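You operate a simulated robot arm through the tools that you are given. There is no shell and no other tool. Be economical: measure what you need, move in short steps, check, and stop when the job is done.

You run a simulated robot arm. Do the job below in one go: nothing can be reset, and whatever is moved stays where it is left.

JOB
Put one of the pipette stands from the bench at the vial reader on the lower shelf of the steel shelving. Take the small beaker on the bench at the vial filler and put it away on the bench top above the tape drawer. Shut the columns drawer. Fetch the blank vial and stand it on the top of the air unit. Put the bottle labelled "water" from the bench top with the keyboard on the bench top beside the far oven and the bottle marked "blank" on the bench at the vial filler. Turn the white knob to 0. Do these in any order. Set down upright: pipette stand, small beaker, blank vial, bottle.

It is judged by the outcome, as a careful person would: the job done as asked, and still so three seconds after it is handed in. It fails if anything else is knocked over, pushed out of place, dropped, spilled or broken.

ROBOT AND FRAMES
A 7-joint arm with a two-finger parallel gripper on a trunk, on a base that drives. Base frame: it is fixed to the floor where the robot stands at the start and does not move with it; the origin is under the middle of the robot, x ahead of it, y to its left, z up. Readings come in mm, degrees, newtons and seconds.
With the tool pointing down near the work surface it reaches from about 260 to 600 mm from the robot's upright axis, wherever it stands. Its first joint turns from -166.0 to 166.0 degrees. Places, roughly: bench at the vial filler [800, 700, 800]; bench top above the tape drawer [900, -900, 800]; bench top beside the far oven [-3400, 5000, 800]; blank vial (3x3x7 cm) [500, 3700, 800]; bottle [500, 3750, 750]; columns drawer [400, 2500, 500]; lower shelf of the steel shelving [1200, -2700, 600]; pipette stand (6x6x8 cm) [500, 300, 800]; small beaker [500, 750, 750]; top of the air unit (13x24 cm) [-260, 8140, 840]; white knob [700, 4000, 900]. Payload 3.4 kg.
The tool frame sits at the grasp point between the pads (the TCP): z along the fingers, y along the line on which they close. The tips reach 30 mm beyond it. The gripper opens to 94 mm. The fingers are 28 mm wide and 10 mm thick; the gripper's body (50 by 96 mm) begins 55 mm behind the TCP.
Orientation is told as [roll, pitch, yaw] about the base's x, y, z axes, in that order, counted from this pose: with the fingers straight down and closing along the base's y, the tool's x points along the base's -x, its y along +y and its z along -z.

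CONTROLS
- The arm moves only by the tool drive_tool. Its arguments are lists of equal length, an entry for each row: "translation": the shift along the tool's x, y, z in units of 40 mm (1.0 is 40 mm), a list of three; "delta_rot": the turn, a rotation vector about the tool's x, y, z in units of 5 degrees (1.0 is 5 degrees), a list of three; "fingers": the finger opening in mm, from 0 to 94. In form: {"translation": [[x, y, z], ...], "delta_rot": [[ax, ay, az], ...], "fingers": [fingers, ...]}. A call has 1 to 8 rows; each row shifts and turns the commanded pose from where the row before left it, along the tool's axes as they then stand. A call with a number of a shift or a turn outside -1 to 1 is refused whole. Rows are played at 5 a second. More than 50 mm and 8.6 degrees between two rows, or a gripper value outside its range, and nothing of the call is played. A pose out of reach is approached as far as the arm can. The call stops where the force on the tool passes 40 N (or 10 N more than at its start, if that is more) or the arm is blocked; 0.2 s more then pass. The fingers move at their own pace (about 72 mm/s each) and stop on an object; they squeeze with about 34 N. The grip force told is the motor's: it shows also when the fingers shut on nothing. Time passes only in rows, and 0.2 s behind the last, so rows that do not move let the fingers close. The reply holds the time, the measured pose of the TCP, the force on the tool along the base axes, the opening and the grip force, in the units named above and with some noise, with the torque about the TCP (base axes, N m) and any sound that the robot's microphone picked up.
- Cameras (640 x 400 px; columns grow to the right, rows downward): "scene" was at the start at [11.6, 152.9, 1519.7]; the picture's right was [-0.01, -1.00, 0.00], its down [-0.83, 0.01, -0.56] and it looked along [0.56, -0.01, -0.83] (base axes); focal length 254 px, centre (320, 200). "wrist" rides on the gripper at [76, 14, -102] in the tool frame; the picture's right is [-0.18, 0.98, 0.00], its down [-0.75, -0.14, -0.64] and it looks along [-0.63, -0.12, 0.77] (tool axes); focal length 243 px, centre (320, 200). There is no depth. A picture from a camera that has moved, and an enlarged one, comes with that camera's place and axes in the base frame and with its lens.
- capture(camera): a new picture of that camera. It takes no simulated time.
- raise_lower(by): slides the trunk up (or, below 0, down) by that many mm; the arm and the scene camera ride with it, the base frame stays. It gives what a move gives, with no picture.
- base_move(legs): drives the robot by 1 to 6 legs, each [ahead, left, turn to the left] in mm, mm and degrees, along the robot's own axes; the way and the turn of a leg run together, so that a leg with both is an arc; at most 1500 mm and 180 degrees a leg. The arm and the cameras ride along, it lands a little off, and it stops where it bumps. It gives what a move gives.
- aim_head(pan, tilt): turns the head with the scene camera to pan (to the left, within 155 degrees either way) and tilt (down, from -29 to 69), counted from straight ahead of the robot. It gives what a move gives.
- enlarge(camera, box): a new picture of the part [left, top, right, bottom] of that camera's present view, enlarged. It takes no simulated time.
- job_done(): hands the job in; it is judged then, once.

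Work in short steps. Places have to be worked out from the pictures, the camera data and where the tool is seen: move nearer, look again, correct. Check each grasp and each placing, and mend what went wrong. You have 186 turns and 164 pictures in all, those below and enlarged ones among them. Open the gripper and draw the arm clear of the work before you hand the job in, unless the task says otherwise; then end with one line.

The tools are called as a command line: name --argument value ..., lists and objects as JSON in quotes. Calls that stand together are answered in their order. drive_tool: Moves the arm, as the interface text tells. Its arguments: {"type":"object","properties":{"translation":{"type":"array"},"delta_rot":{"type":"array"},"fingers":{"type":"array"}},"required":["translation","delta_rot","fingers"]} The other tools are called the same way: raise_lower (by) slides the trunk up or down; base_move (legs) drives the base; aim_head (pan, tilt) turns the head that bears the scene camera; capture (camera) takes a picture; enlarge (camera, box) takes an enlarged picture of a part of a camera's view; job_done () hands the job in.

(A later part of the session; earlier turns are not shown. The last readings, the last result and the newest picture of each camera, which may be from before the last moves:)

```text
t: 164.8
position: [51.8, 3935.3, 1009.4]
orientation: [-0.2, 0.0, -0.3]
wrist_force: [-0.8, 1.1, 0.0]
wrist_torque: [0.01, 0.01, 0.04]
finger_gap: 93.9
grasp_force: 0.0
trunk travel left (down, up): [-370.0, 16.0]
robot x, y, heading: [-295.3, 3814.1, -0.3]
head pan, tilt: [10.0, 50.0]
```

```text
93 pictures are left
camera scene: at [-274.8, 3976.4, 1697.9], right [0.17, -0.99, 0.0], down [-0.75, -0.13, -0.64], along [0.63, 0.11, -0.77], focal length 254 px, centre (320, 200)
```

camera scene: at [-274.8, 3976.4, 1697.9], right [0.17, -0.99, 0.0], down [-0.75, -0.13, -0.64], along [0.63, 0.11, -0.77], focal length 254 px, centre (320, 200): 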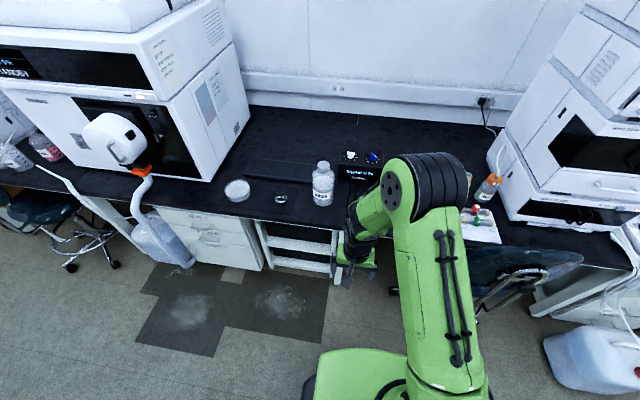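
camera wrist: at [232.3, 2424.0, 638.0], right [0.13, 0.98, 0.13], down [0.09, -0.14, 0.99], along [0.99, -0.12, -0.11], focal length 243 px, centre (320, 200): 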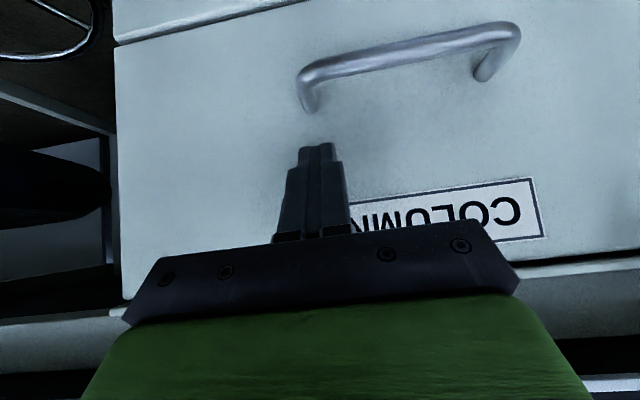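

I enlarge the tuning box from here to triangulate the knob.

enlarge --camera "scene" --box '[310, 130, 406, 190]'

enlarge --camera "scene" --box '[200, 140, 520, 340]'

```text
6.67 times, centred on (358, 160) of scene
camera zoom: at [-274.8, 3976.4, 1697.9], right [0.17, -0.99, 0.0], down [-0.75, -0.13, -0.64], along [0.63, 0.11, -0.77], focal length 1690 px, centre (67, 467)
```

zoom: 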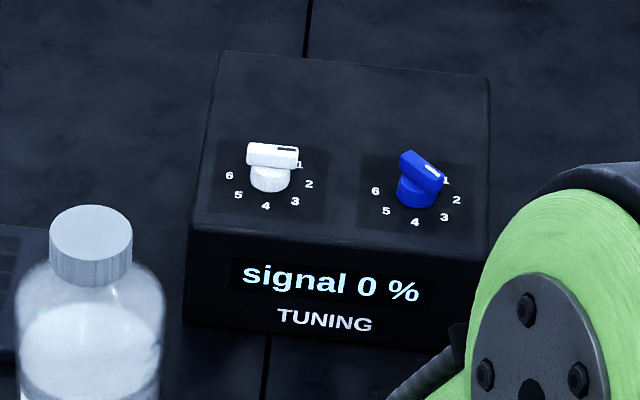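

```text
2.00 times, centred on (360, 240) of scene
camera zoom: at [-274.8, 3976.4, 1697.9], right [0.17, -0.99, 0.0], down [-0.75, -0.13, -0.64], along [0.63, 0.11, -0.77], focal length 507 px, centre (240, 120)
```

zoom: 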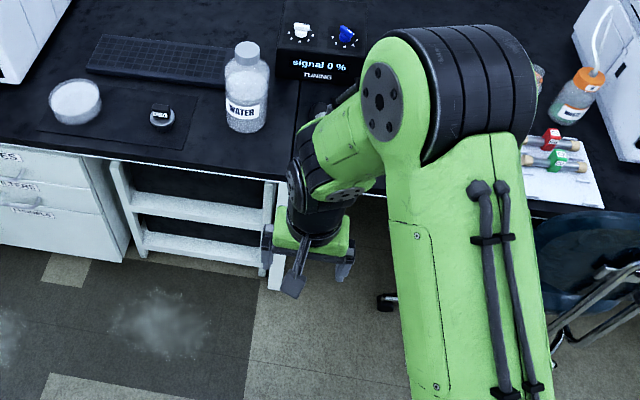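

Knob is at (719, 3992), panel top z≈863, bar top ≈892. I drive the base in to about (160, 3930) so that a vertical tool reaches it.

base_move --legs '[[300, 115, 0.3]]'

base_move --legs '[[145, 0, 0]]'

capture --camera "wrist"

capture --camera "scene"

```text
t: 166.9
position: [352.1, 4049.2, 1007.9]
orientation: [-0.2, 0.1, -0.6]
wrist_force: [-0.5, 0.5, -1.2]
wrist_torque: [-0.01, 0.02, -0.01]
finger_gap: 94.0
grasp_force: 0.0
trunk travel left (down, up): [-370.0, 16.0]
robot x, y, heading: [5.4, 3927.7, -0.8]
head pan, tilt: [10.0, 50.0]
```

```text
t: 168.2
position: [457.4, 4048.3, 1008.0]
orientation: [-0.1, 0.0, -0.4]
wrist_force: [0.6, 0.1, 0.1]
wrist_torque: [-0.01, 0.03, 0.0]
finger_gap: 93.9
grasp_force: 0.0
trunk travel left (down, up): [-370.0, 16.0]
robot x, y, heading: [108.1, 3925.7, -0.3]
head pan, tilt: [10.0, 50.0]
stopped in leg 1: the robot was blocked; the commanded pose is now the measured one
```

```text
90 pictures are left
camera wrist: at [382.0, 4063.3, 1111.0], right [0.19, 0.98, 0.0], down [0.75, -0.14, 0.64], along [0.63, -0.13, -0.77], focal length 243 px, centre (320, 200)
```

wrist: 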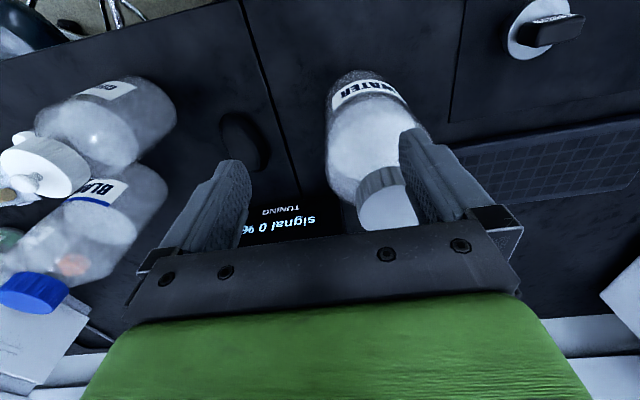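

```text
89 pictures are left
camera scene: at [134.0, 4089.1, 1697.8], right [0.17, -0.99, 0.0], down [-0.76, -0.13, -0.64], along [0.63, 0.11, -0.77], focal length 254 px, centre (320, 200)
```

scene: 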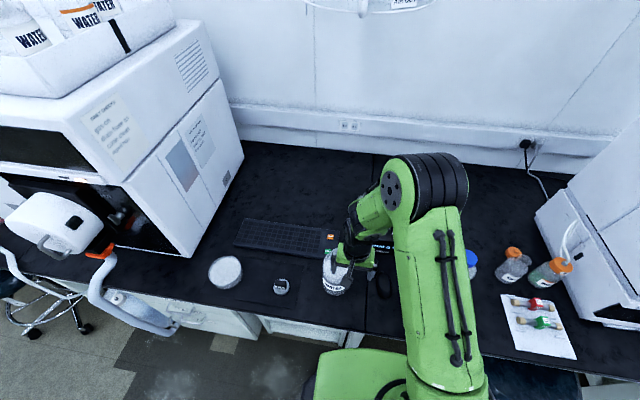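

The base was stopped by the bench at x=108 (knob 611 mm away). I raise the arm to clear the tall bottles, back the base off 5 mm and centre it in y, then yaw the tool -90° so the fingers can close along x.

base_move --legs '[[-6, 0, 0.3]]'

drive_tool --translation '[[0, 0, -0.8], [0, 0, -0.8], [0, 0, 0], [0, 0, 0], [0, 0, 0], [0, 0, 0], [0, 0, 0], [0, 0, 0]]' --delta_rot '[[0, 0, 0], [0, 0, 0], [0, 0, 1], [0, 0, 1], [0, 0, 1], [0, 0, 1], [0, 0, 1], [0, 0, 1]]' --fingers '[70, 60, 50, 50, 50, 50, 50, 50]'

drive_tool --translation '[[0, 0, 0], [0, 0, 0], [0, 0, 0], [0, 0, 0], [0, 0, 0], [0, 0, 0], [0, 0, 0], [0, 0, 0]]' --delta_rot '[[0, 0, 1], [0, 0, 1], [0, 0, 1], [0, 0, 1], [0, 0, 1], [0, 0, 1], [0, 0, 1], [0, 0, 1]]' --fingers '[50, 50, 50, 50, 50, 50, 50, 50]'

drive_tool --translation '[[0, 0, 0], [0, 0, 0], [0, 0, 0], [0, 0, 0], [0, 0, 0]]' --delta_rot '[[0, 0, 1], [0, 0, 1], [0, 0, 1], [0, 0, 1], [0, 0, 0]]' --fingers '[50, 50, 50, 50, 50]'

```text
t: 168.9
position: [447.5, 4050.1, 1008.8]
orientation: [-0.2, 0.0, -0.1]
wrist_force: [0.4, 0.7, -0.7]
wrist_torque: [-0.02, -0.01, -0.03]
finger_gap: 94.0
grasp_force: 0.1
trunk travel left (down, up): [-370.0, 16.0]
robot x, y, heading: [106.9, 3926.1, -0.5]
head pan, tilt: [10.0, 50.0]
```

```text
t: 170.7
position: [447.3, 4049.2, 1072.3]
orientation: [-0.2, -0.1, -30.2]
wrist_force: [-0.1, 0.3, -0.8]
wrist_torque: [0.01, 0.01, 0.02]
finger_gap: 50.1
grasp_force: 0.0
trunk travel left (down, up): [-370.0, 16.0]
robot x, y, heading: [104.6, 3925.7, -0.1]
head pan, tilt: [10.0, 50.0]
```

```text
t: 172.5
position: [448.0, 4051.3, 1072.6]
orientation: [0.0, -0.3, -70.2]
wrist_force: [0.1, 0.1, 0.2]
wrist_torque: [-0.02, -0.01, -0.01]
finger_gap: 49.9
grasp_force: 0.1
trunk travel left (down, up): [-370.0, 16.0]
robot x, y, heading: [103.0, 3921.0, 0.1]
head pan, tilt: [10.0, 50.0]
```

```text
t: 173.7
position: [448.3, 4050.8, 1073.0]
orientation: [0.0, -0.2, -90.3]
wrist_force: [0.3, -0.9, 0.0]
wrist_torque: [-0.01, 0.0, 0.0]
finger_gap: 50.4
grasp_force: 0.1
trunk travel left (down, up): [-370.0, 16.0]
robot x, y, heading: [105.5, 3923.6, -0.4]
head pan, tilt: [10.0, 50.0]
```

Now I move over toward the knob: +212 mm in x, -59 mm in y, still high.

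drive_tool --translation '[[-0.245, 0.885, 0], [-0.245, 0.885, 0], [-0.245, 0.885, 0], [-0.245, 0.885, 0], [-0.245, 0.885, 0], [-0.245, 0.885, 0], [0, 0, 0]]' --delta_rot '[[0, 0, 0], [0, 0, 0], [0, 0, 0], [0, 0, 0], [0, 0, 0], [0, 0, 0], [0, 0, 0]]' --fingers '[50, 50, 50, 50, 50, 50, 50]'

capture --camera "wrist"

```text
t: 175.3
position: [658.9, 3990.6, 1075.2]
orientation: [-0.1, -0.2, -90.1]
wrist_force: [-0.2, 0.5, -0.4]
wrist_torque: [0.0, -0.03, -0.01]
finger_gap: 49.9
grasp_force: 0.1
trunk travel left (down, up): [-370.0, 16.0]
robot x, y, heading: [104.7, 3924.5, 0.3]
head pan, tilt: [10.0, 50.0]
```

```text
88 pictures are left
camera wrist: at [673.7, 4067.6, 1178.1], right [0.98, -0.19, 0.0], down [-0.14, -0.75, 0.65], along [-0.12, -0.63, -0.76], focal length 243 px, centre (320, 200)
```

wrist: 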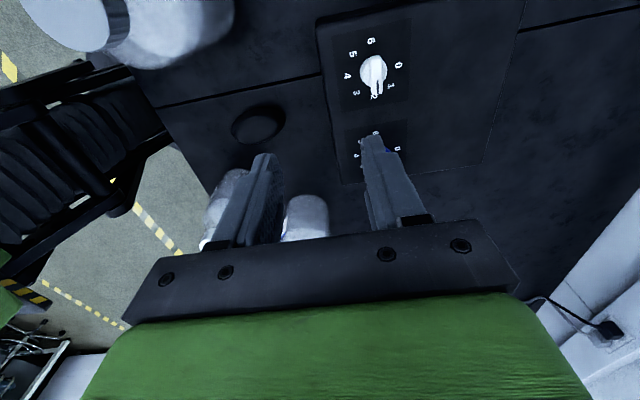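

The knob's dial is clear: the pointer is at 2 and 0 points to +x. I move the last 61 mm in x and check the reach.

drive_tool --translation '[[0.03, 0.8, 0], [0.03, 0.75, 0], [0, 0, 0]]' --delta_rot '[[0, 0, 0], [0, 0, 0], [0, 0, 0]]' --fingers '[50, 50, 50]'

raise_lower --by -110

capture --camera "wrist"

capture --camera "scene"

```text
t: 176.1
position: [703.7, 3991.9, 1074.7]
orientation: [-0.1, -0.3, -90.1]
wrist_force: [0.3, -0.2, -0.9]
wrist_torque: [0.01, -0.02, -0.04]
finger_gap: 50.0
grasp_force: 0.1
out of reach, approached as far as the arm can: row 2
trunk travel left (down, up): [-370.0, 16.0]
robot x, y, heading: [101.3, 3920.6, -0.2]
head pan, tilt: [10.0, 50.0]
```

```text
t: 177.6
position: [702.6, 3992.3, 964.6]
orientation: [0.0, -0.3, -90.2]
wrist_force: [-0.9, -0.5, 0.3]
wrist_torque: [0.01, -0.02, 0.01]
finger_gap: 50.1
grasp_force: 0.0
trunk travel left (down, up): [-260.0, 126.0]
robot x, y, heading: [105.3, 3921.9, -0.3]
head pan, tilt: [10.0, 50.0]
```

```text
87 pictures are left
camera wrist: at [716.9, 4069.0, 1066.6], right [0.98, -0.19, 0.0], down [-0.14, -0.75, 0.65], along [-0.12, -0.63, -0.76], focal length 243 px, centre (320, 200)
```

wrist: 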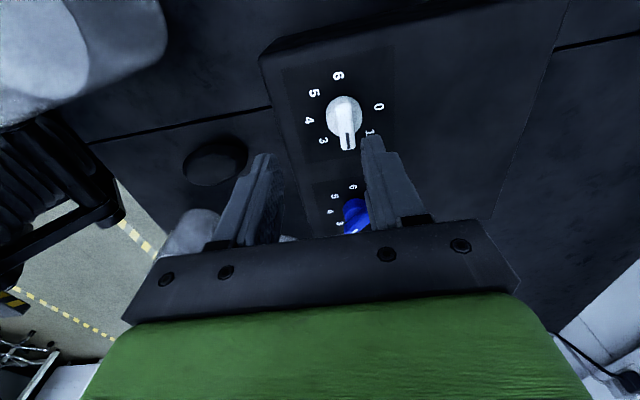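

```text
86 pictures are left
camera scene: at [122.0, 4089.4, 1586.8], right [0.17, -0.99, 0.0], down [-0.75, -0.13, -0.64], along [0.63, 0.11, -0.77], focal length 254 px, centre (320, 200)
```

scene: 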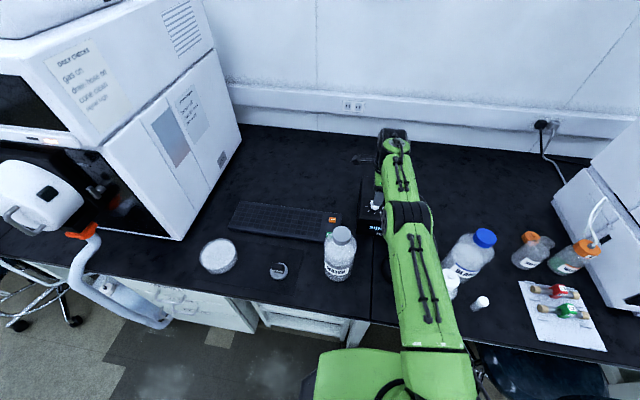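

Reach stops at ~603 mm, so I lean the tool 12° forward (tips toward +x), narrow the fingers to 32, and then descend along the tool axis partway.

drive_tool --translation '[[0, 0, 0], [0, 0, 0], [0, 0, 0], [0.07, 0.03, 0.4], [0, 0, 0.35], [0, 0, 0]]' --delta_rot '[[-1, 0, 0], [-1, 0, 0], [-0.4, 0, 0], [0, 0, 0], [0, 0, 0], [0, 0, 0]]' --fingers '[45, 38, 34, 34, 34, 34]'

capture --camera "wrist"

enlarge --camera "scene" --box '[340, 130, 440, 250]'

```text
t: 178.9
position: [709.8, 3994.6, 934.5]
orientation: [11.9, -0.4, -90.1]
wrist_force: [1.2, 0.7, -0.3]
wrist_torque: [-0.01, 0.0, -0.01]
finger_gap: 33.9
grasp_force: 0.1
trunk travel left (down, up): [-260.0, 126.0]
robot x, y, heading: [109.2, 3917.6, -0.2]
head pan, tilt: [10.0, 50.0]
```

```text
85 pictures are left
camera wrist: at [702.6, 4071.3, 1038.1], right [0.96, -0.18, 0.21], down [-0.27, -0.75, 0.6], along [0.04, -0.63, -0.77], focal length 243 px, centre (320, 200)
```

wrist: 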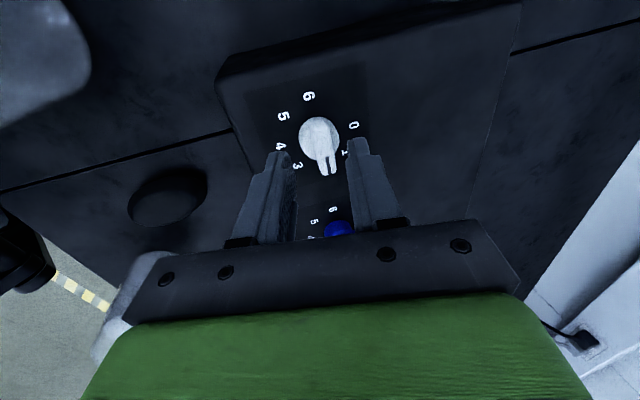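

```text
3.33 times, centred on (390, 190) of scene
camera zoom: at [122.1, 4089.5, 1587.0], right [0.17, -0.99, 0.0], down [-0.75, -0.13, -0.64], along [0.63, 0.11, -0.77], focal length 845 px, centre (87, 233)
```

zoom: 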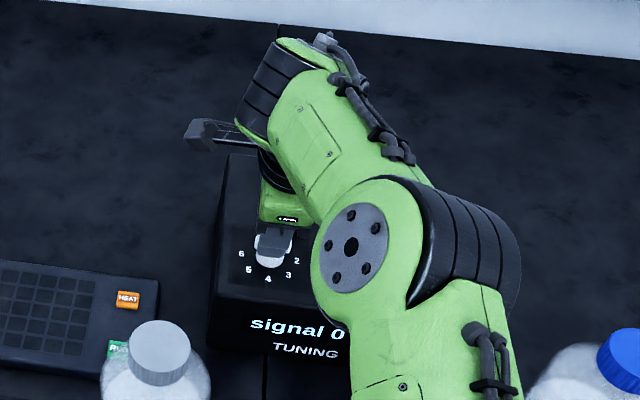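

Alignment looks right (bar end at (721, 3973), centre ≈(720, 3994)). I descend another 31 mm and look.

drive_tool --translation '[[0, 0, 0.3], [0, 0, 0.25], [0, 0, 0.2], [0, 0, 0]]' --delta_rot '[[0, 0, 0], [0, 0, 0], [0, 0, 0], [0, 0, 0]]' --fingers '[34, 34, 34, 34]'

capture --camera "wrist"

```text
t: 179.9
position: [717.4, 3994.7, 904.4]
orientation: [11.9, -0.3, -90.1]
wrist_force: [-0.2, 0.3, 0.1]
wrist_torque: [0.03, -0.03, 0.04]
finger_gap: 34.2
grasp_force: 0.0
trunk travel left (down, up): [-260.0, 126.0]
robot x, y, heading: [105.4, 3920.9, -0.0]
head pan, tilt: [10.0, 50.0]
```

```text
83 pictures are left
camera wrist: at [708.6, 4070.6, 1007.9], right [0.96, -0.18, 0.21], down [-0.27, -0.75, 0.6], along [0.04, -0.63, -0.77], focal length 243 px, centre (320, 200)
```

wrist: 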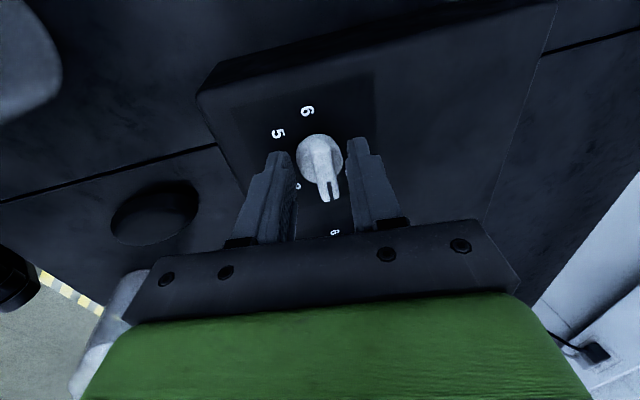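

The bar is between the fingers; I close.

drive_tool --translation '[[0, 0, 0], [0, 0, 0], [0, 0, 0], [0, 0, 0]]' --delta_rot '[[0, 0, 0], [0, 0, 0], [0, 0, 0], [0, 0, 0]]' --fingers '[24, 14, 6, 6]'

capture --camera "wrist"

```text
t: 180.9
position: [714.1, 3994.2, 903.5]
orientation: [11.8, -0.4, -90.2]
wrist_force: [-17.0, -1.5, -6.9]
wrist_torque: [0.06, 1.23, -0.08]
finger_gap: 23.8
grasp_force: 45.0
trunk travel left (down, up): [-260.0, 126.0]
robot x, y, heading: [102.8, 3920.5, -0.1]
head pan, tilt: [10.0, 50.0]
```

```text
82 pictures are left
camera wrist: at [706.5, 4070.6, 1007.3], right [0.96, -0.18, 0.2], down [-0.27, -0.75, 0.6], along [0.04, -0.63, -0.77], focal length 243 px, centre (320, 200)
```

wrist: 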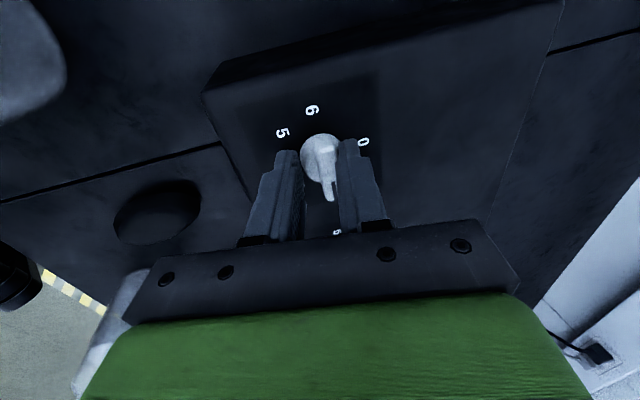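

It gripped the 24 mm cylinder slightly off-centre. I reopen, raise 7 mm, shift -4 mm in x, and close on the bar instead.

drive_tool --translation '[[0, 0, 0], [0, 0, 0], [0, -0.1, -0.18], [0, 0, 0], [0, 0, 0], [0, 0, 0], [0, 0, 0], [0, 0, 0]]' --delta_rot '[[0, 0, 0], [0, 0, 0], [0, 0, 0], [0, 0, 0], [0, 0, 0], [0, 0, 0], [0, 0, 0], [0, 0, 0]]' --fingers '[34, 34, 34, 34, 24, 14, 6, 6]'

capture --camera "wrist"

```text
t: 182.8
position: [713.7, 3992.9, 912.6]
orientation: [12.2, -0.3, -90.0]
wrist_force: [21.5, 1.1, 9.9]
wrist_torque: [0.31, -0.6, 0.12]
finger_gap: 19.3
grasp_force: 12.1
trunk travel left (down, up): [-260.0, 126.0]
robot x, y, heading: [101.9, 3923.4, 0.1]
head pan, tilt: [10.0, 50.0]
```

```text
81 pictures are left
camera wrist: at [706.2, 4070.5, 1015.2], right [0.96, -0.18, 0.21], down [-0.28, -0.75, 0.6], along [0.05, -0.63, -0.77], focal length 243 px, centre (320, 200)
```

wrist: 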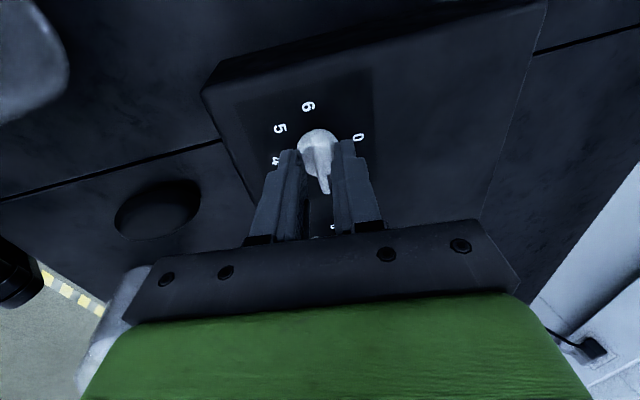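

The front finger touches first, so I shift +2.5 mm along the closing axis and finish closing.

drive_tool --translation '[[0, 0.06, 0], [0, 0, 0], [0, 0, 0], [0, 0, 0]]' --delta_rot '[[0, 0, 0], [0, 0, 0], [0, 0, 0], [0, 0, 0]]' --fingers '[12, 6, 4, 4]'

enlarge --camera "wrist" --box '[240, 90, 400, 230]'

```text
t: 183.8
position: [715.7, 3994.7, 910.5]
orientation: [12.0, -0.3, -90.1]
wrist_force: [20.8, 0.0, 2.4]
wrist_torque: [0.29, -0.45, 0.08]
finger_gap: 16.2
grasp_force: 10.3
trunk travel left (down, up): [-260.0, 126.0]
robot x, y, heading: [103.6, 3921.8, -0.5]
head pan, tilt: [10.0, 50.0]
```

```text
2.86 times, centred on (320, 160) of wrist
camera zoom: at [708.7, 4070.6, 1014.0], right [0.96, -0.18, 0.21], down [-0.27, -0.75, 0.6], along [0.04, -0.63, -0.77], focal length 693 px, centre (320, 314)
```

zoom: 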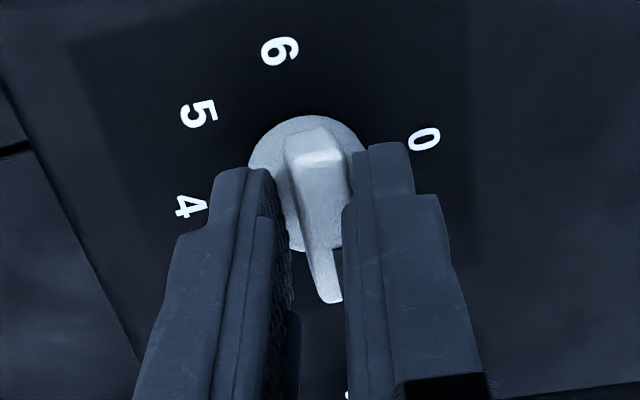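

The bar touches the front finger while the rear has a few mm of gap. I shift another 4 mm.

drive_tool --translation '[[0, 0.1, 0.03], [0, 0, 0], [0, 0, 0], [0, 0, 0]]' --delta_rot '[[0, 0, 0], [0, 0, 0], [0, 0, 0], [0, 0, 0]]' --fingers '[4, 2, 0, 0]'

enlarge --camera "wrist" --box '[240, 90, 400, 230]'

```text
t: 184.8
position: [717.9, 3994.1, 910.5]
orientation: [11.9, -0.3, -90.1]
wrist_force: [5.5, -3.1, 3.5]
wrist_torque: [-0.53, 0.27, 0.02]
finger_gap: 13.8
grasp_force: 45.2
trunk travel left (down, up): [-260.0, 126.0]
robot x, y, heading: [104.0, 3922.1, -0.1]
head pan, tilt: [10.0, 50.0]
```

```text
2.86 times, centred on (320, 160) of wrist
camera zoom: at [710.1, 4070.6, 1014.3], right [0.96, -0.19, 0.2], down [-0.27, -0.75, 0.6], along [0.04, -0.63, -0.77], focal length 693 px, centre (320, 314)
```

zoom: 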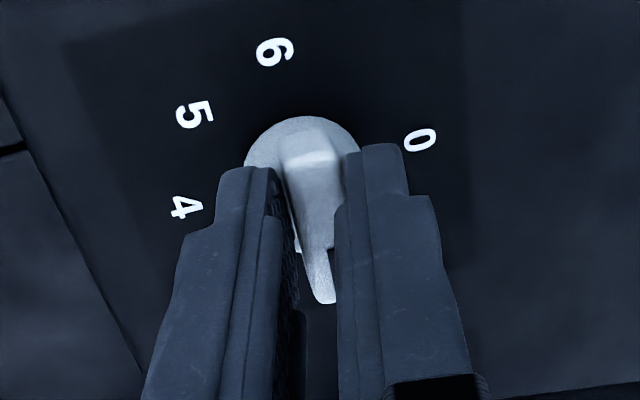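

Firm grip (13.8 mm, 45 N). I spin about the tool axis CCW in 30° pieces.

drive_tool --translation '[[0, 0, 0], [0, 0, 0], [0, 0, 0], [0, 0, 0], [0, 0, 0], [0, 0, 0]]' --delta_rot '[[0, 0, -1], [0, 0, -1], [0, 0, -1], [0, 0, -1], [0, 0, -1], [0, 0, -1]]' --fingers '[0, 0, 0, 0, 0, 0]'

enlarge --camera "wrist" --box '[240, 90, 400, 230]'

```text
t: 186.2
position: [714.7, 3994.2, 912.8]
orientation: [10.4, -6.2, -60.6]
wrist_force: [-12.9, -6.5, 4.8]
wrist_torque: [0.88, 1.29, -0.13]
finger_gap: 13.4
grasp_force: 45.3
trunk travel left (down, up): [-260.0, 126.0]
robot x, y, heading: [103.7, 3920.3, 0.2]
head pan, tilt: [10.0, 50.0]
```

```text
2.86 times, centred on (320, 160) of wrist
camera zoom: at [668.2, 4067.1, 1007.9], right [0.92, 0.33, 0.19], down [0.12, -0.72, 0.68], along [0.37, -0.61, -0.7], focal length 693 px, centre (320, 314)
```

zoom: 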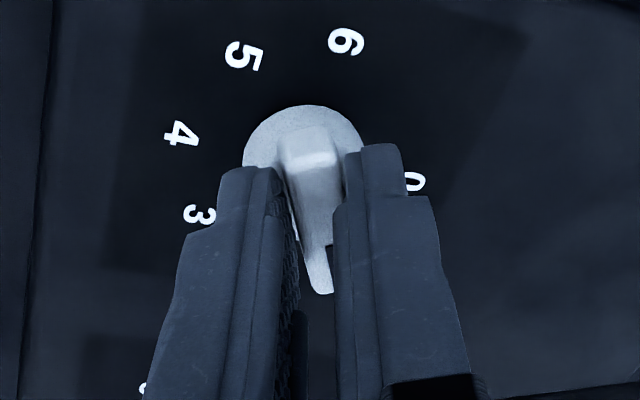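

The knob turns with the tool (the numerals have rotated in view). I continue another 30°.

drive_tool --translation '[[0, 0, 0], [0, 0, 0], [0, 0, 0], [0, 0, 0], [0, 0, 0], [0, 0, 0]]' --delta_rot '[[0, 0, -1], [0, 0, -1], [0, 0, -1], [0, 0, -1], [0, 0, -1], [0, 0, -1]]' --fingers '[0, 0, 0, 0, 0, 0]'

drive_tool --translation '[[0, 0, 0], [0, 0, 0], [0, 0, 0], [0, 0, 0], [0, 0, 0], [0, 0, 0], [0, 0, 0]]' --delta_rot '[[0, 0, -1], [0, 0, -1], [0, 0, -1], [0, 0, -1], [0, 0, -1], [0, 0, -1], [0, 0, 0]]' --fingers '[0, 0, 0, 0, 0, 0, 0]'

capture --camera "wrist"

```text
t: 187.6
position: [713.2, 3990.3, 914.2]
orientation: [5.6, -10.4, -30.7]
wrist_force: [-24.5, -18.8, 4.9]
wrist_torque: [-0.16, 1.82, -0.29]
finger_gap: 12.6
grasp_force: 45.0
trunk travel left (down, up): [-260.0, 126.0]
robot x, y, heading: [106.8, 3923.4, -0.3]
head pan, tilt: [10.0, 50.0]
```

```text
t: 189.2
position: [712.8, 3988.3, 912.8]
orientation: [-0.4, -11.8, -0.3]
wrist_force: [-28.0, -26.8, -2.0]
wrist_torque: [-0.57, 0.43, -0.27]
finger_gap: 11.8
grasp_force: 45.7
trunk travel left (down, up): [-260.0, 126.0]
robot x, y, heading: [103.1, 3923.3, 0.2]
head pan, tilt: [10.0, 50.0]
```

```text
77 pictures are left
camera wrist: at [617.6, 4004.7, 998.4], right [0.19, 0.98, 0.03], down [0.61, -0.14, 0.78], along [0.77, -0.13, -0.62], focal length 243 px, centre (320, 200)
```

wrist: 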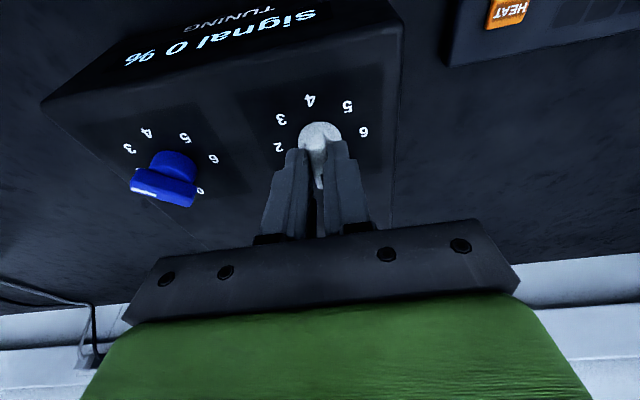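

Now at yaw ≈0. I relieve the side force, then open the fingers and check the pointer.

drive_tool --translation '[[0.06, -0.07, 0], [0.06, -0.07, 0], [0, 0, 0], [0, 0, 0], [0, 0, 0], [0, 0, 0]]' --delta_rot '[[0, 0, 0], [0, 0, 0], [0, 0, 0], [0, 0, 0], [0, 0, 0], [0, 0, 0]]' --fingers '[0, 0, 0, 20, 34, 34]'

drive_tool --translation '[[0, 0, -0.5], [0, 0, -0.8], [0, 0, -0.8], [0, 0, 0]]' --delta_rot '[[0, 0, 0], [0, 0, 0], [0, 0, 0], [0, 0, 0]]' --fingers '[34, 34, 34, 34]'

enlarge --camera "wrist" --box '[200, 40, 440, 200]'

```text
t: 190.6
position: [713.0, 3990.8, 912.2]
orientation: [-0.2, -12.2, 0.0]
wrist_force: [-0.1, -0.2, 1.3]
wrist_torque: [0.01, -0.01, 0.01]
finger_gap: 34.1
grasp_force: 0.2
trunk travel left (down, up): [-260.0, 126.0]
robot x, y, heading: [107.0, 3919.8, -0.3]
head pan, tilt: [10.0, 50.0]
```

```text
t: 191.6
position: [694.5, 3988.6, 994.0]
orientation: [-0.3, -12.1, -0.1]
wrist_force: [0.0, 0.2, 0.4]
wrist_torque: [-0.02, 0.01, -0.01]
finger_gap: 34.2
grasp_force: 0.2
trunk travel left (down, up): [-260.0, 126.0]
robot x, y, heading: [106.1, 3922.8, 0.2]
head pan, tilt: [10.0, 50.0]
```

```text
2.50 times, centred on (320, 120) of wrist
camera zoom: at [597.9, 4003.3, 1078.1], right [0.18, 0.98, 0.03], down [0.6, -0.14, 0.79], along [0.78, -0.12, -0.62], focal length 606 px, centre (320, 400)
```

zoom: 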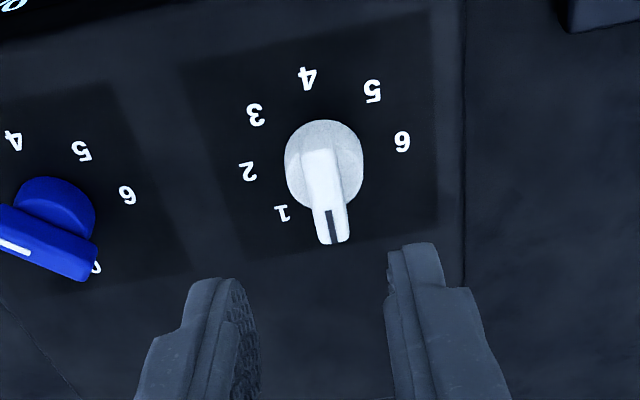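

The pointer now points straight to the back, on 0. Next comes the vial: I back the base off with the tool high and look at the knob display from the scene camera.

base_move --legs '[[-430, 0, 0]]'

drive_tool --translation '[[0.5, -0.6, 0], [0.5, -0.6, 0], [0.5, -0.6, 0], [0.5, -0.6, 0], [0.5, -0.6, 0], [0.5, -0.6, 0], [0.5, -0.6, 0], [0.5, -0.6, 0]]' --delta_rot '[[0, -0.82, 0], [0, -0.82, 0], [0, -0.82, 0], [0, -0.82, 0], [0, -0.82, 0], [0, -0.82, 0], [0, -0.82, 0], [0, -0.82, 0]]' --fingers '[60, 60, 60, 60, 60, 60, 60, 60]'

capture --camera "scene"

```text
t: 194.1
position: [276.7, 3989.3, 994.1]
orientation: [-0.3, -12.1, 0.2]
wrist_force: [-0.7, -1.4, -0.3]
wrist_torque: [-0.02, 0.01, 0.0]
finger_gap: 33.8
grasp_force: 0.0
trunk travel left (down, up): [-260.0, 126.0]
robot x, y, heading: [-309.0, 3920.4, 0.1]
head pan, tilt: [10.0, 50.0]
```

```text
t: 195.9
position: [136.1, 3796.4, 924.3]
orientation: [-0.2, -44.9, 0.2]
wrist_force: [0.7, -0.2, -0.3]
wrist_torque: [-0.01, 0.01, 0.02]
finger_gap: 59.8
grasp_force: 0.0
trunk travel left (down, up): [-260.0, 126.0]
robot x, y, heading: [-310.7, 3920.5, 0.0]
head pan, tilt: [10.0, 50.0]
```

```text
75 pictures are left
camera scene: at [-295.9, 4087.5, 1587.2], right [0.18, -0.98, 0.0], down [-0.75, -0.13, -0.64], along [0.63, 0.11, -0.77], focal length 254 px, centre (320, 200)
```

scene: 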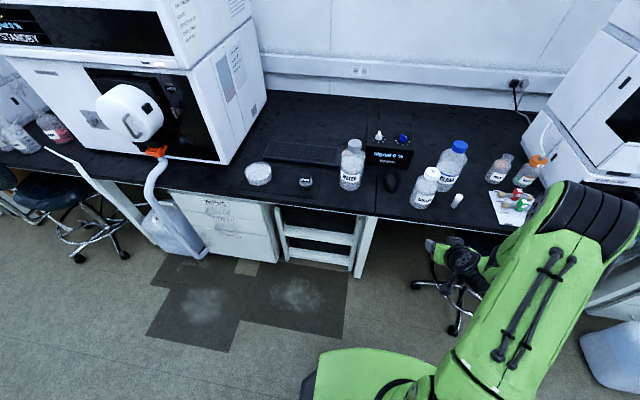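

The chair wheels are at about (196, 3398) and (423, 3603). I enlarge to remeasure the vial and bottles from here.

enlarge --camera "scene" --box '[330, 120, 490, 220]'

```text
4.00 times, centred on (410, 170) of scene
camera zoom: at [-295.9, 4087.5, 1587.2], right [0.18, -0.98, 0.0], down [-0.75, -0.13, -0.64], along [0.63, 0.11, -0.77], focal length 1014 px, centre (-40, 320)
```

zoom: 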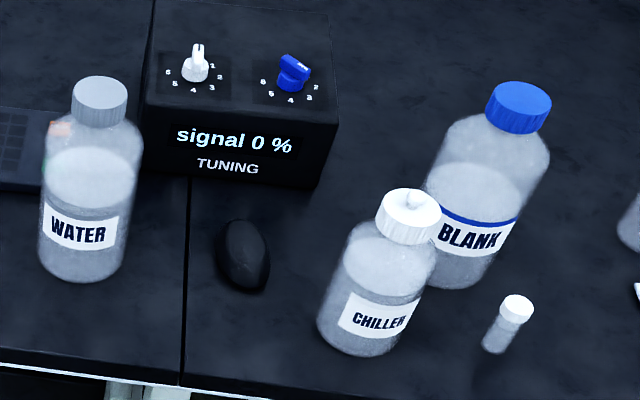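

Vial base is at ≈(462, 3648), chiller at (452, 3786). I drive so the 45° tool is behind the vial and look.

base_move --legs '[[245, -148, 0]]'

raise_lower --by -60

capture --camera "wrist"

```text
t: 197.9
position: [385.4, 3655.7, 923.1]
orientation: [-0.3, -44.8, 0.7]
wrist_force: [0.4, 0.4, -0.4]
wrist_torque: [0.0, 0.02, 0.03]
finger_gap: 60.0
grasp_force: 0.1
trunk travel left (down, up): [-260.0, 126.0]
robot x, y, heading: [-67.1, 3776.1, 0.3]
head pan, tilt: [10.0, 50.0]
```

```text
t: 198.9
position: [385.3, 3655.8, 864.6]
orientation: [-0.4, -44.9, 0.9]
wrist_force: [0.3, 0.2, -0.1]
wrist_torque: [-0.01, -0.02, 0.03]
finger_gap: 60.0
grasp_force: 0.0
trunk travel left (down, up): [-200.0, 186.0]
robot x, y, heading: [-62.1, 3779.1, 0.5]
head pan, tilt: [10.0, 50.0]
```

```text
73 pictures are left
camera wrist: at [258.3, 3668.6, 884.1], right [0.12, 0.98, 0.13], down [0.08, -0.14, 0.99], along [0.99, -0.11, -0.1], focal length 243 px, centre (320, 200)
```

wrist: 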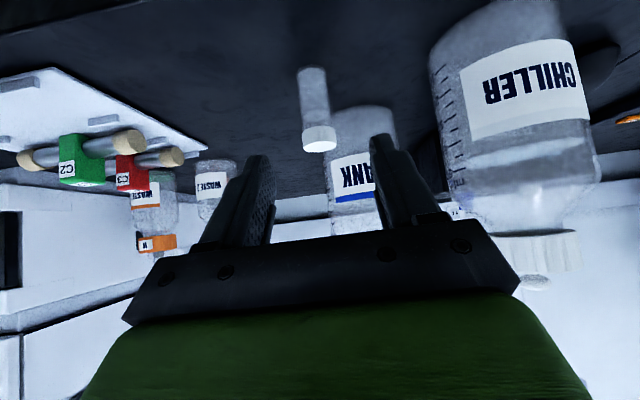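

Vial is at (462, 3652), top z 819. I advance 107 mm along the tool and check.

drive_tool --translation '[[0, -0.12, 0.6], [0, 0, 0.7], [0, 0, 0.7], [0, 0, 0.67], [0, 0, 0]]' --delta_rot '[[0, 0, 0], [0, 0, 0], [0, 0, 0], [0, 0, 0], [0, 0, 0]]' --fingers '[60, 60, 60, 60, 60]'

capture --camera "wrist"

```text
t: 200.1
position: [461.7, 3650.8, 789.0]
orientation: [-0.4, -44.9, 0.7]
wrist_force: [0.3, -0.5, 0.9]
wrist_torque: [0.0, 0.03, -0.01]
finger_gap: 59.9
grasp_force: 0.1
trunk travel left (down, up): [-200.0, 186.0]
robot x, y, heading: [-67.8, 3775.0, 0.7]
head pan, tilt: [10.0, 50.0]
```

```text
72 pictures are left
camera wrist: at [334.5, 3662.7, 808.4], right [0.12, 0.98, 0.13], down [0.08, -0.14, 0.99], along [0.99, -0.11, -0.1], focal length 243 px, centre (320, 200)
```

wrist: 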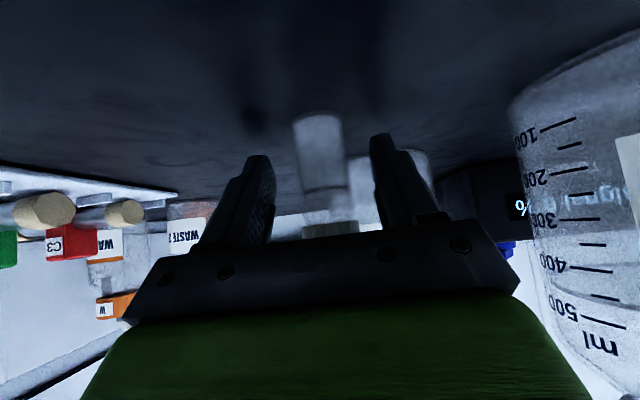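

The vial is centred between the fingers. I close and lift with the trunk.

drive_tool --translation '[[0, 0, 0], [0, 0, 0], [0, 0, 0], [0, 0, 0]]' --delta_rot '[[0, 0, 0], [0, 0, 0], [0, 0, 0], [0, 0, 0]]' --fingers '[45, 30, 18, 15]'

raise_lower --by 160

capture --camera "wrist"

```text
t: 201.1
position: [461.4, 3649.0, 788.0]
orientation: [-0.4, -44.8, 0.9]
wrist_force: [0.3, 0.3, -0.7]
wrist_torque: [0.0, 0.02, 0.01]
finger_gap: 30.2
grasp_force: 34.4
trunk travel left (down, up): [-200.0, 186.0]
robot x, y, heading: [-64.1, 3776.6, 0.6]
head pan, tilt: [10.0, 50.0]
```

```text
t: 202.9
position: [462.5, 3648.8, 950.4]
orientation: [-0.5, -44.8, 0.9]
wrist_force: [0.3, 0.0, -1.2]
wrist_torque: [0.0, -0.03, 0.05]
finger_gap: 30.4
grasp_force: 33.8
trunk travel left (down, up): [-360.0, 26.0]
robot x, y, heading: [-59.4, 3778.1, 0.3]
head pan, tilt: [10.0, 50.0]
```

```text
71 pictures are left
camera wrist: at [334.5, 3662.6, 969.2], right [0.12, 0.98, 0.13], down [0.08, -0.14, 0.99], along [0.99, -0.11, -0.1], focal length 243 px, centre (320, 200)
```

wrist: 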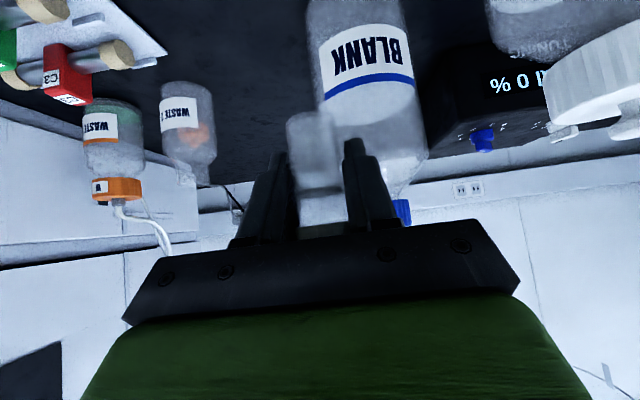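

Vial held. I back into the aisle and drive left toward the far end, then look for the air unit.

base_move --legs '[[-650, 0, -0.6], [0, 1400, 0], [0, 1300, 0]]'

aim_head --pan 70 --tilt 25

capture --camera "scene"

```text
t: 219.5
position: [-221.2, 6418.4, 949.7]
orientation: [-0.4, -44.8, 2.0]
wrist_force: [0.7, -0.4, -0.7]
wrist_torque: [-0.01, -0.01, 0.05]
finger_gap: 30.3
grasp_force: 34.2
trunk travel left (down, up): [-360.0, 26.0]
robot x, y, heading: [-750.4, 6536.5, 1.5]
head pan, tilt: [10.0, 50.0]
```

```text
t: 220.8
position: [-221.1, 6419.1, 950.2]
orientation: [-0.4, -44.8, 2.0]
wrist_force: [0.3, 0.5, 0.0]
wrist_torque: [0.0, -0.05, 0.01]
finger_gap: 30.0
grasp_force: 34.3
trunk travel left (down, up): [-360.0, 26.0]
robot x, y, heading: [-748.3, 6538.3, 1.4]
head pan, tilt: [70.0, 25.0]
```

```text
70 pictures are left
camera scene: at [-783.2, 6774.7, 1725.4], right [0.95, -0.31, 0.0], down [-0.13, -0.4, -0.91], along [0.29, 0.86, -0.42], focal length 254 px, centre (320, 200)
```

scene: 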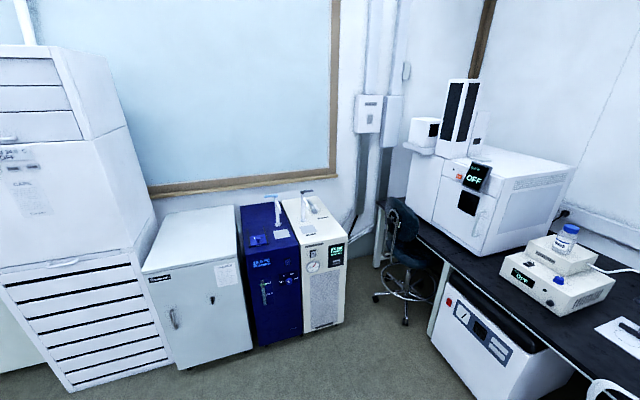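

I enlarge the row of units to find the air unit.

enlarge --camera "scene" --box '[220, 170, 370, 350]'

```text
2.22 times, centred on (295, 260) of scene
camera zoom: at [-783.2, 6774.7, 1725.4], right [0.95, -0.31, 0.0], down [-0.13, -0.4, -0.91], along [0.29, 0.86, -0.42], focal length 563 px, centre (376, 67)
```

zoom: 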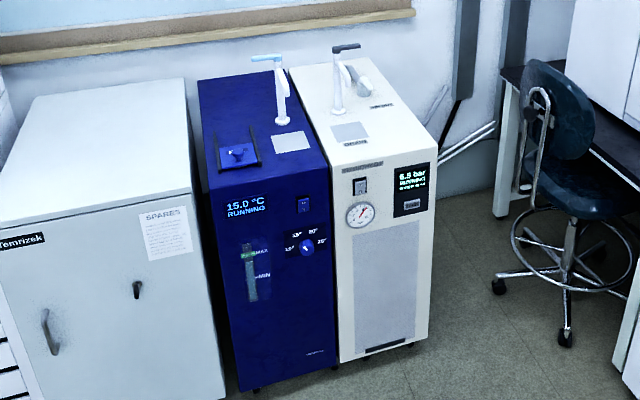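

The white "6.5 bar" unit is the air unit. I turn left 90° to face it and approach.

base_move --legs '[[0, 0, 88.5], [650, -260, 0]]'

aim_head --pan -5 --tilt 45

capture --camera "scene"

capture --camera "wrist"

```text
t: 228.4
position: [-379.5, 7705.2, 948.5]
orientation: [-0.2, -44.8, 91.3]
wrist_force: [0.1, 0.3, -0.2]
wrist_torque: [-0.03, -0.02, 0.01]
finger_gap: 30.1
grasp_force: 33.7
trunk travel left (down, up): [-360.0, 26.0]
robot x, y, heading: [-501.8, 7178.1, 90.8]
head pan, tilt: [70.0, 25.0]
```

```text
t: 229.9
position: [-378.7, 7705.8, 949.9]
orientation: [-0.3, -44.8, 91.3]
wrist_force: [-0.4, 0.1, 0.3]
wrist_torque: [-0.02, -0.01, 0.0]
finger_gap: 30.2
grasp_force: 33.8
trunk travel left (down, up): [-360.0, 26.0]
robot x, y, heading: [-502.6, 7178.3, 90.9]
head pan, tilt: [-5.0, 45.0]
```

```text
68 pictures are left
camera scene: at [-646.3, 7198.6, 1694.9], right [1.0, -0.07, 0.0], down [-0.05, -0.71, -0.71], along [0.05, 0.71, -0.71], focal length 254 px, centre (320, 200)
```

scene: 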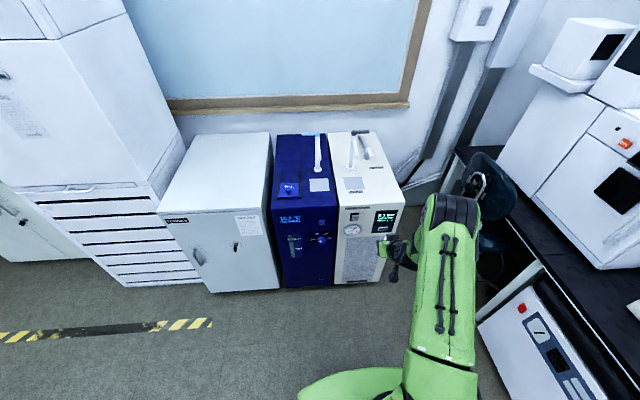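

```text
67 pictures are left
camera wrist: at [-391.4, 7578.4, 968.8], right [-0.99, 0.11, 0.13], down [0.14, 0.08, 0.99], along [0.1, 0.99, -0.1], focal length 243 px, centre (320, 200)
```

wrist: 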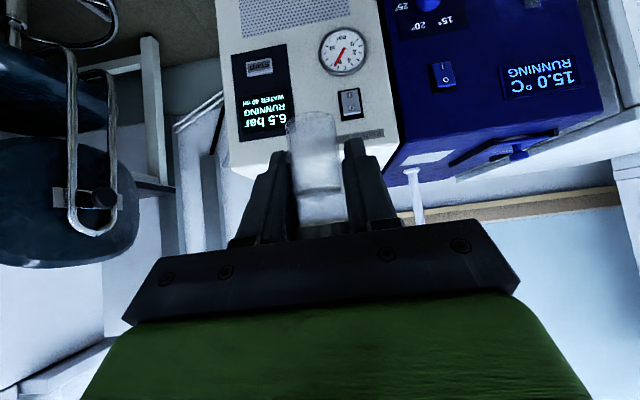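

enlarge --camera "scene" --box '[260, 120, 420, 260]'

```text
2.86 times, centred on (340, 190) of scene
camera zoom: at [-646.3, 7198.6, 1694.9], right [1.0, -0.07, 0.0], down [-0.05, -0.71, -0.71], along [0.05, 0.71, -0.71], focal length 724 px, centre (263, 229)
```

zoom: 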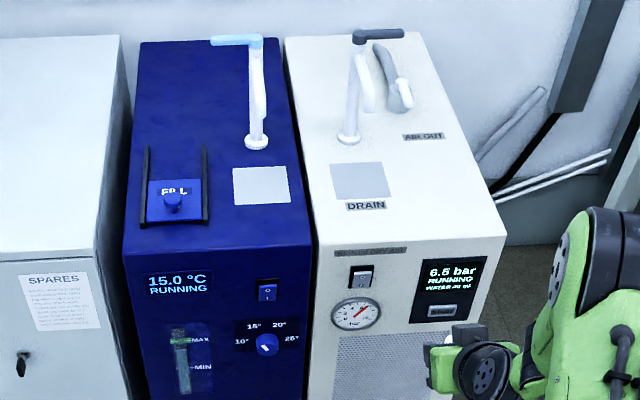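

The free right-hand part of the top is near (-270, 8125), top z≈843. I drive so the vial is over it.

base_move --legs '[[410, -115, 0]]'

raise_lower --by -50

capture --camera "wrist"

capture --camera "scene"

```text
t: 232.5
position: [-268.6, 8122.6, 949.9]
orientation: [-0.3, -44.8, 91.2]
wrist_force: [-0.8, 0.3, -1.0]
wrist_torque: [0.01, 0.0, -0.01]
finger_gap: 30.0
grasp_force: 33.9
trunk travel left (down, up): [-360.0, 26.0]
robot x, y, heading: [-393.6, 7595.8, 90.8]
head pan, tilt: [-5.0, 45.0]
```

```text
t: 233.4
position: [-269.3, 8120.5, 899.0]
orientation: [-0.4, -44.7, 91.3]
wrist_force: [-0.2, 0.0, 0.1]
wrist_torque: [0.0, -0.01, 0.01]
finger_gap: 30.1
grasp_force: 34.4
trunk travel left (down, up): [-310.0, 76.0]
robot x, y, heading: [-393.2, 7593.2, 90.7]
head pan, tilt: [-5.0, 45.0]
```

```text
65 pictures are left
camera wrist: at [-281.9, 7994.3, 917.8], right [-0.99, 0.11, 0.13], down [0.14, 0.08, 0.99], along [0.1, 0.99, -0.1], focal length 243 px, centre (320, 200)
```

wrist: 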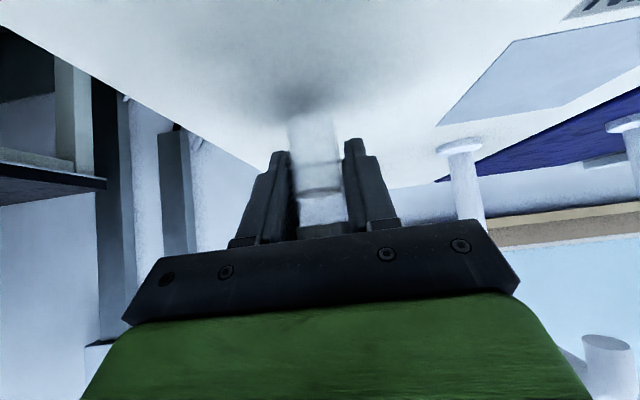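

```text
64 pictures are left
camera scene: at [-537.7, 7615.1, 1643.8], right [1.0, -0.07, 0.0], down [-0.05, -0.71, -0.71], along [0.05, 0.71, -0.71], focal length 254 px, centre (320, 200)
```

scene: 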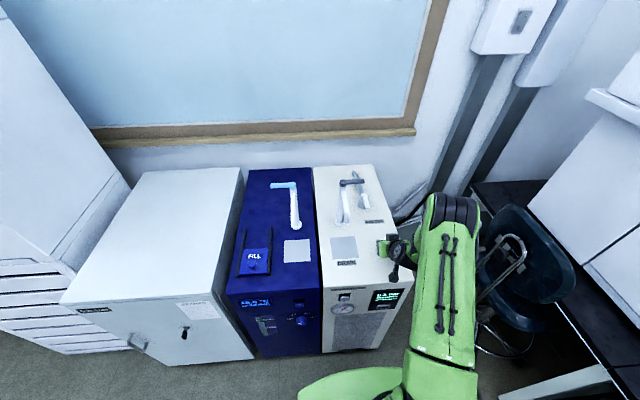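

The vial is over the free area, ~15 mm up. I lower gently to contact.

drive_tool --translation '[[0.07, 0, 0.07], [0.07, 0, 0.07], [0.035, 0, 0.035], [0.035, 0, 0.035], [0.035, 0, 0.035], [0, 0, 0]]' --delta_rot '[[0, 0, 0], [0, 0, 0], [0, 0, 0], [0, 0, 0], [0, 0, 0], [0, 0, 0]]' --fingers '[15, 15, 15, 15, 15, 15]'

```text
t: 234.8
position: [-267.7, 8120.7, 884.1]
orientation: [-0.4, -44.8, 91.2]
wrist_force: [0.3, -0.1, -0.8]
wrist_torque: [-0.03, 0.0, 0.0]
finger_gap: 30.1
grasp_force: 34.0
trunk travel left (down, up): [-310.0, 76.0]
robot x, y, heading: [-397.2, 7594.1, 91.0]
head pan, tilt: [-5.0, 45.0]
```

No contact yet, so I continue in 1.5 mm steps.

drive_tool --translation '[[0.025, 0, 0.025], [0.025, 0, 0.025], [0.025, 0, 0.025], [0, 0, 0]]' --delta_rot '[[0, 0, 0], [0, 0, 0], [0, 0, 0], [0, 0, 0]]' --fingers '[15, 15, 15, 15]'

```text
t: 235.8
position: [-268.5, 8121.2, 882.6]
orientation: [-0.4, -45.2, 91.2]
wrist_force: [0.4, -2.1, 21.3]
wrist_torque: [-0.15, 0.04, -0.02]
finger_gap: 30.1
grasp_force: 33.5
trunk travel left (down, up): [-310.0, 76.0]
robot x, y, heading: [-389.7, 7598.3, 91.1]
head pan, tilt: [-5.0, 45.0]
```

Contact. I relieve, open, and withdraw.

drive_tool --translation '[[-0.03, 0, -0.03], [0, 0, 0], [0, 0, 0], [0, 0, 0], [0, 0, -0.5], [0, 0, -0.8], [0, 0, -0.9], [0, 0, -0.9]]' --delta_rot '[[0, 0, 0], [0, 0, 0], [0, 0, 0], [0, 0, 0], [0, 0, 0], [0, 0, 0], [0, 0, 0], [0, 0, 0]]' --fingers '[20, 38, 52, 56, 56, 56, 56, 56]'

capture --camera "wrist"

```text
t: 237.6
position: [-269.3, 8032.6, 970.4]
orientation: [-0.4, -44.9, 91.2]
wrist_force: [0.2, -0.2, -0.3]
wrist_torque: [0.02, 0.0, -0.01]
finger_gap: 56.3
grasp_force: 0.1
trunk travel left (down, up): [-310.0, 76.0]
robot x, y, heading: [-392.7, 7594.8, 90.5]
head pan, tilt: [-5.0, 45.0]
```

```text
63 pictures are left
camera wrist: at [-282.0, 7906.4, 989.5], right [-0.99, 0.11, 0.13], down [0.14, 0.08, 0.99], along [0.1, 0.99, -0.1], focal length 243 px, centre (320, 200)
```

wrist: 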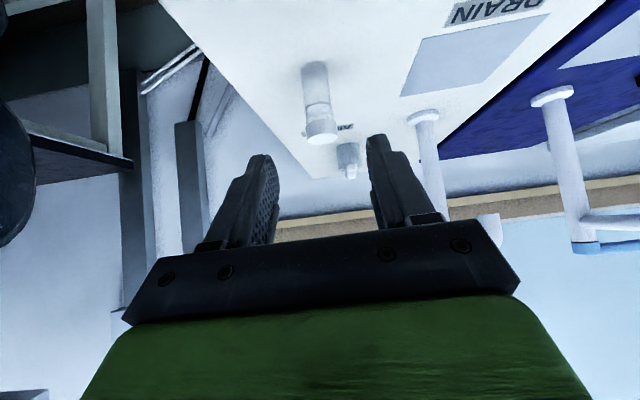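

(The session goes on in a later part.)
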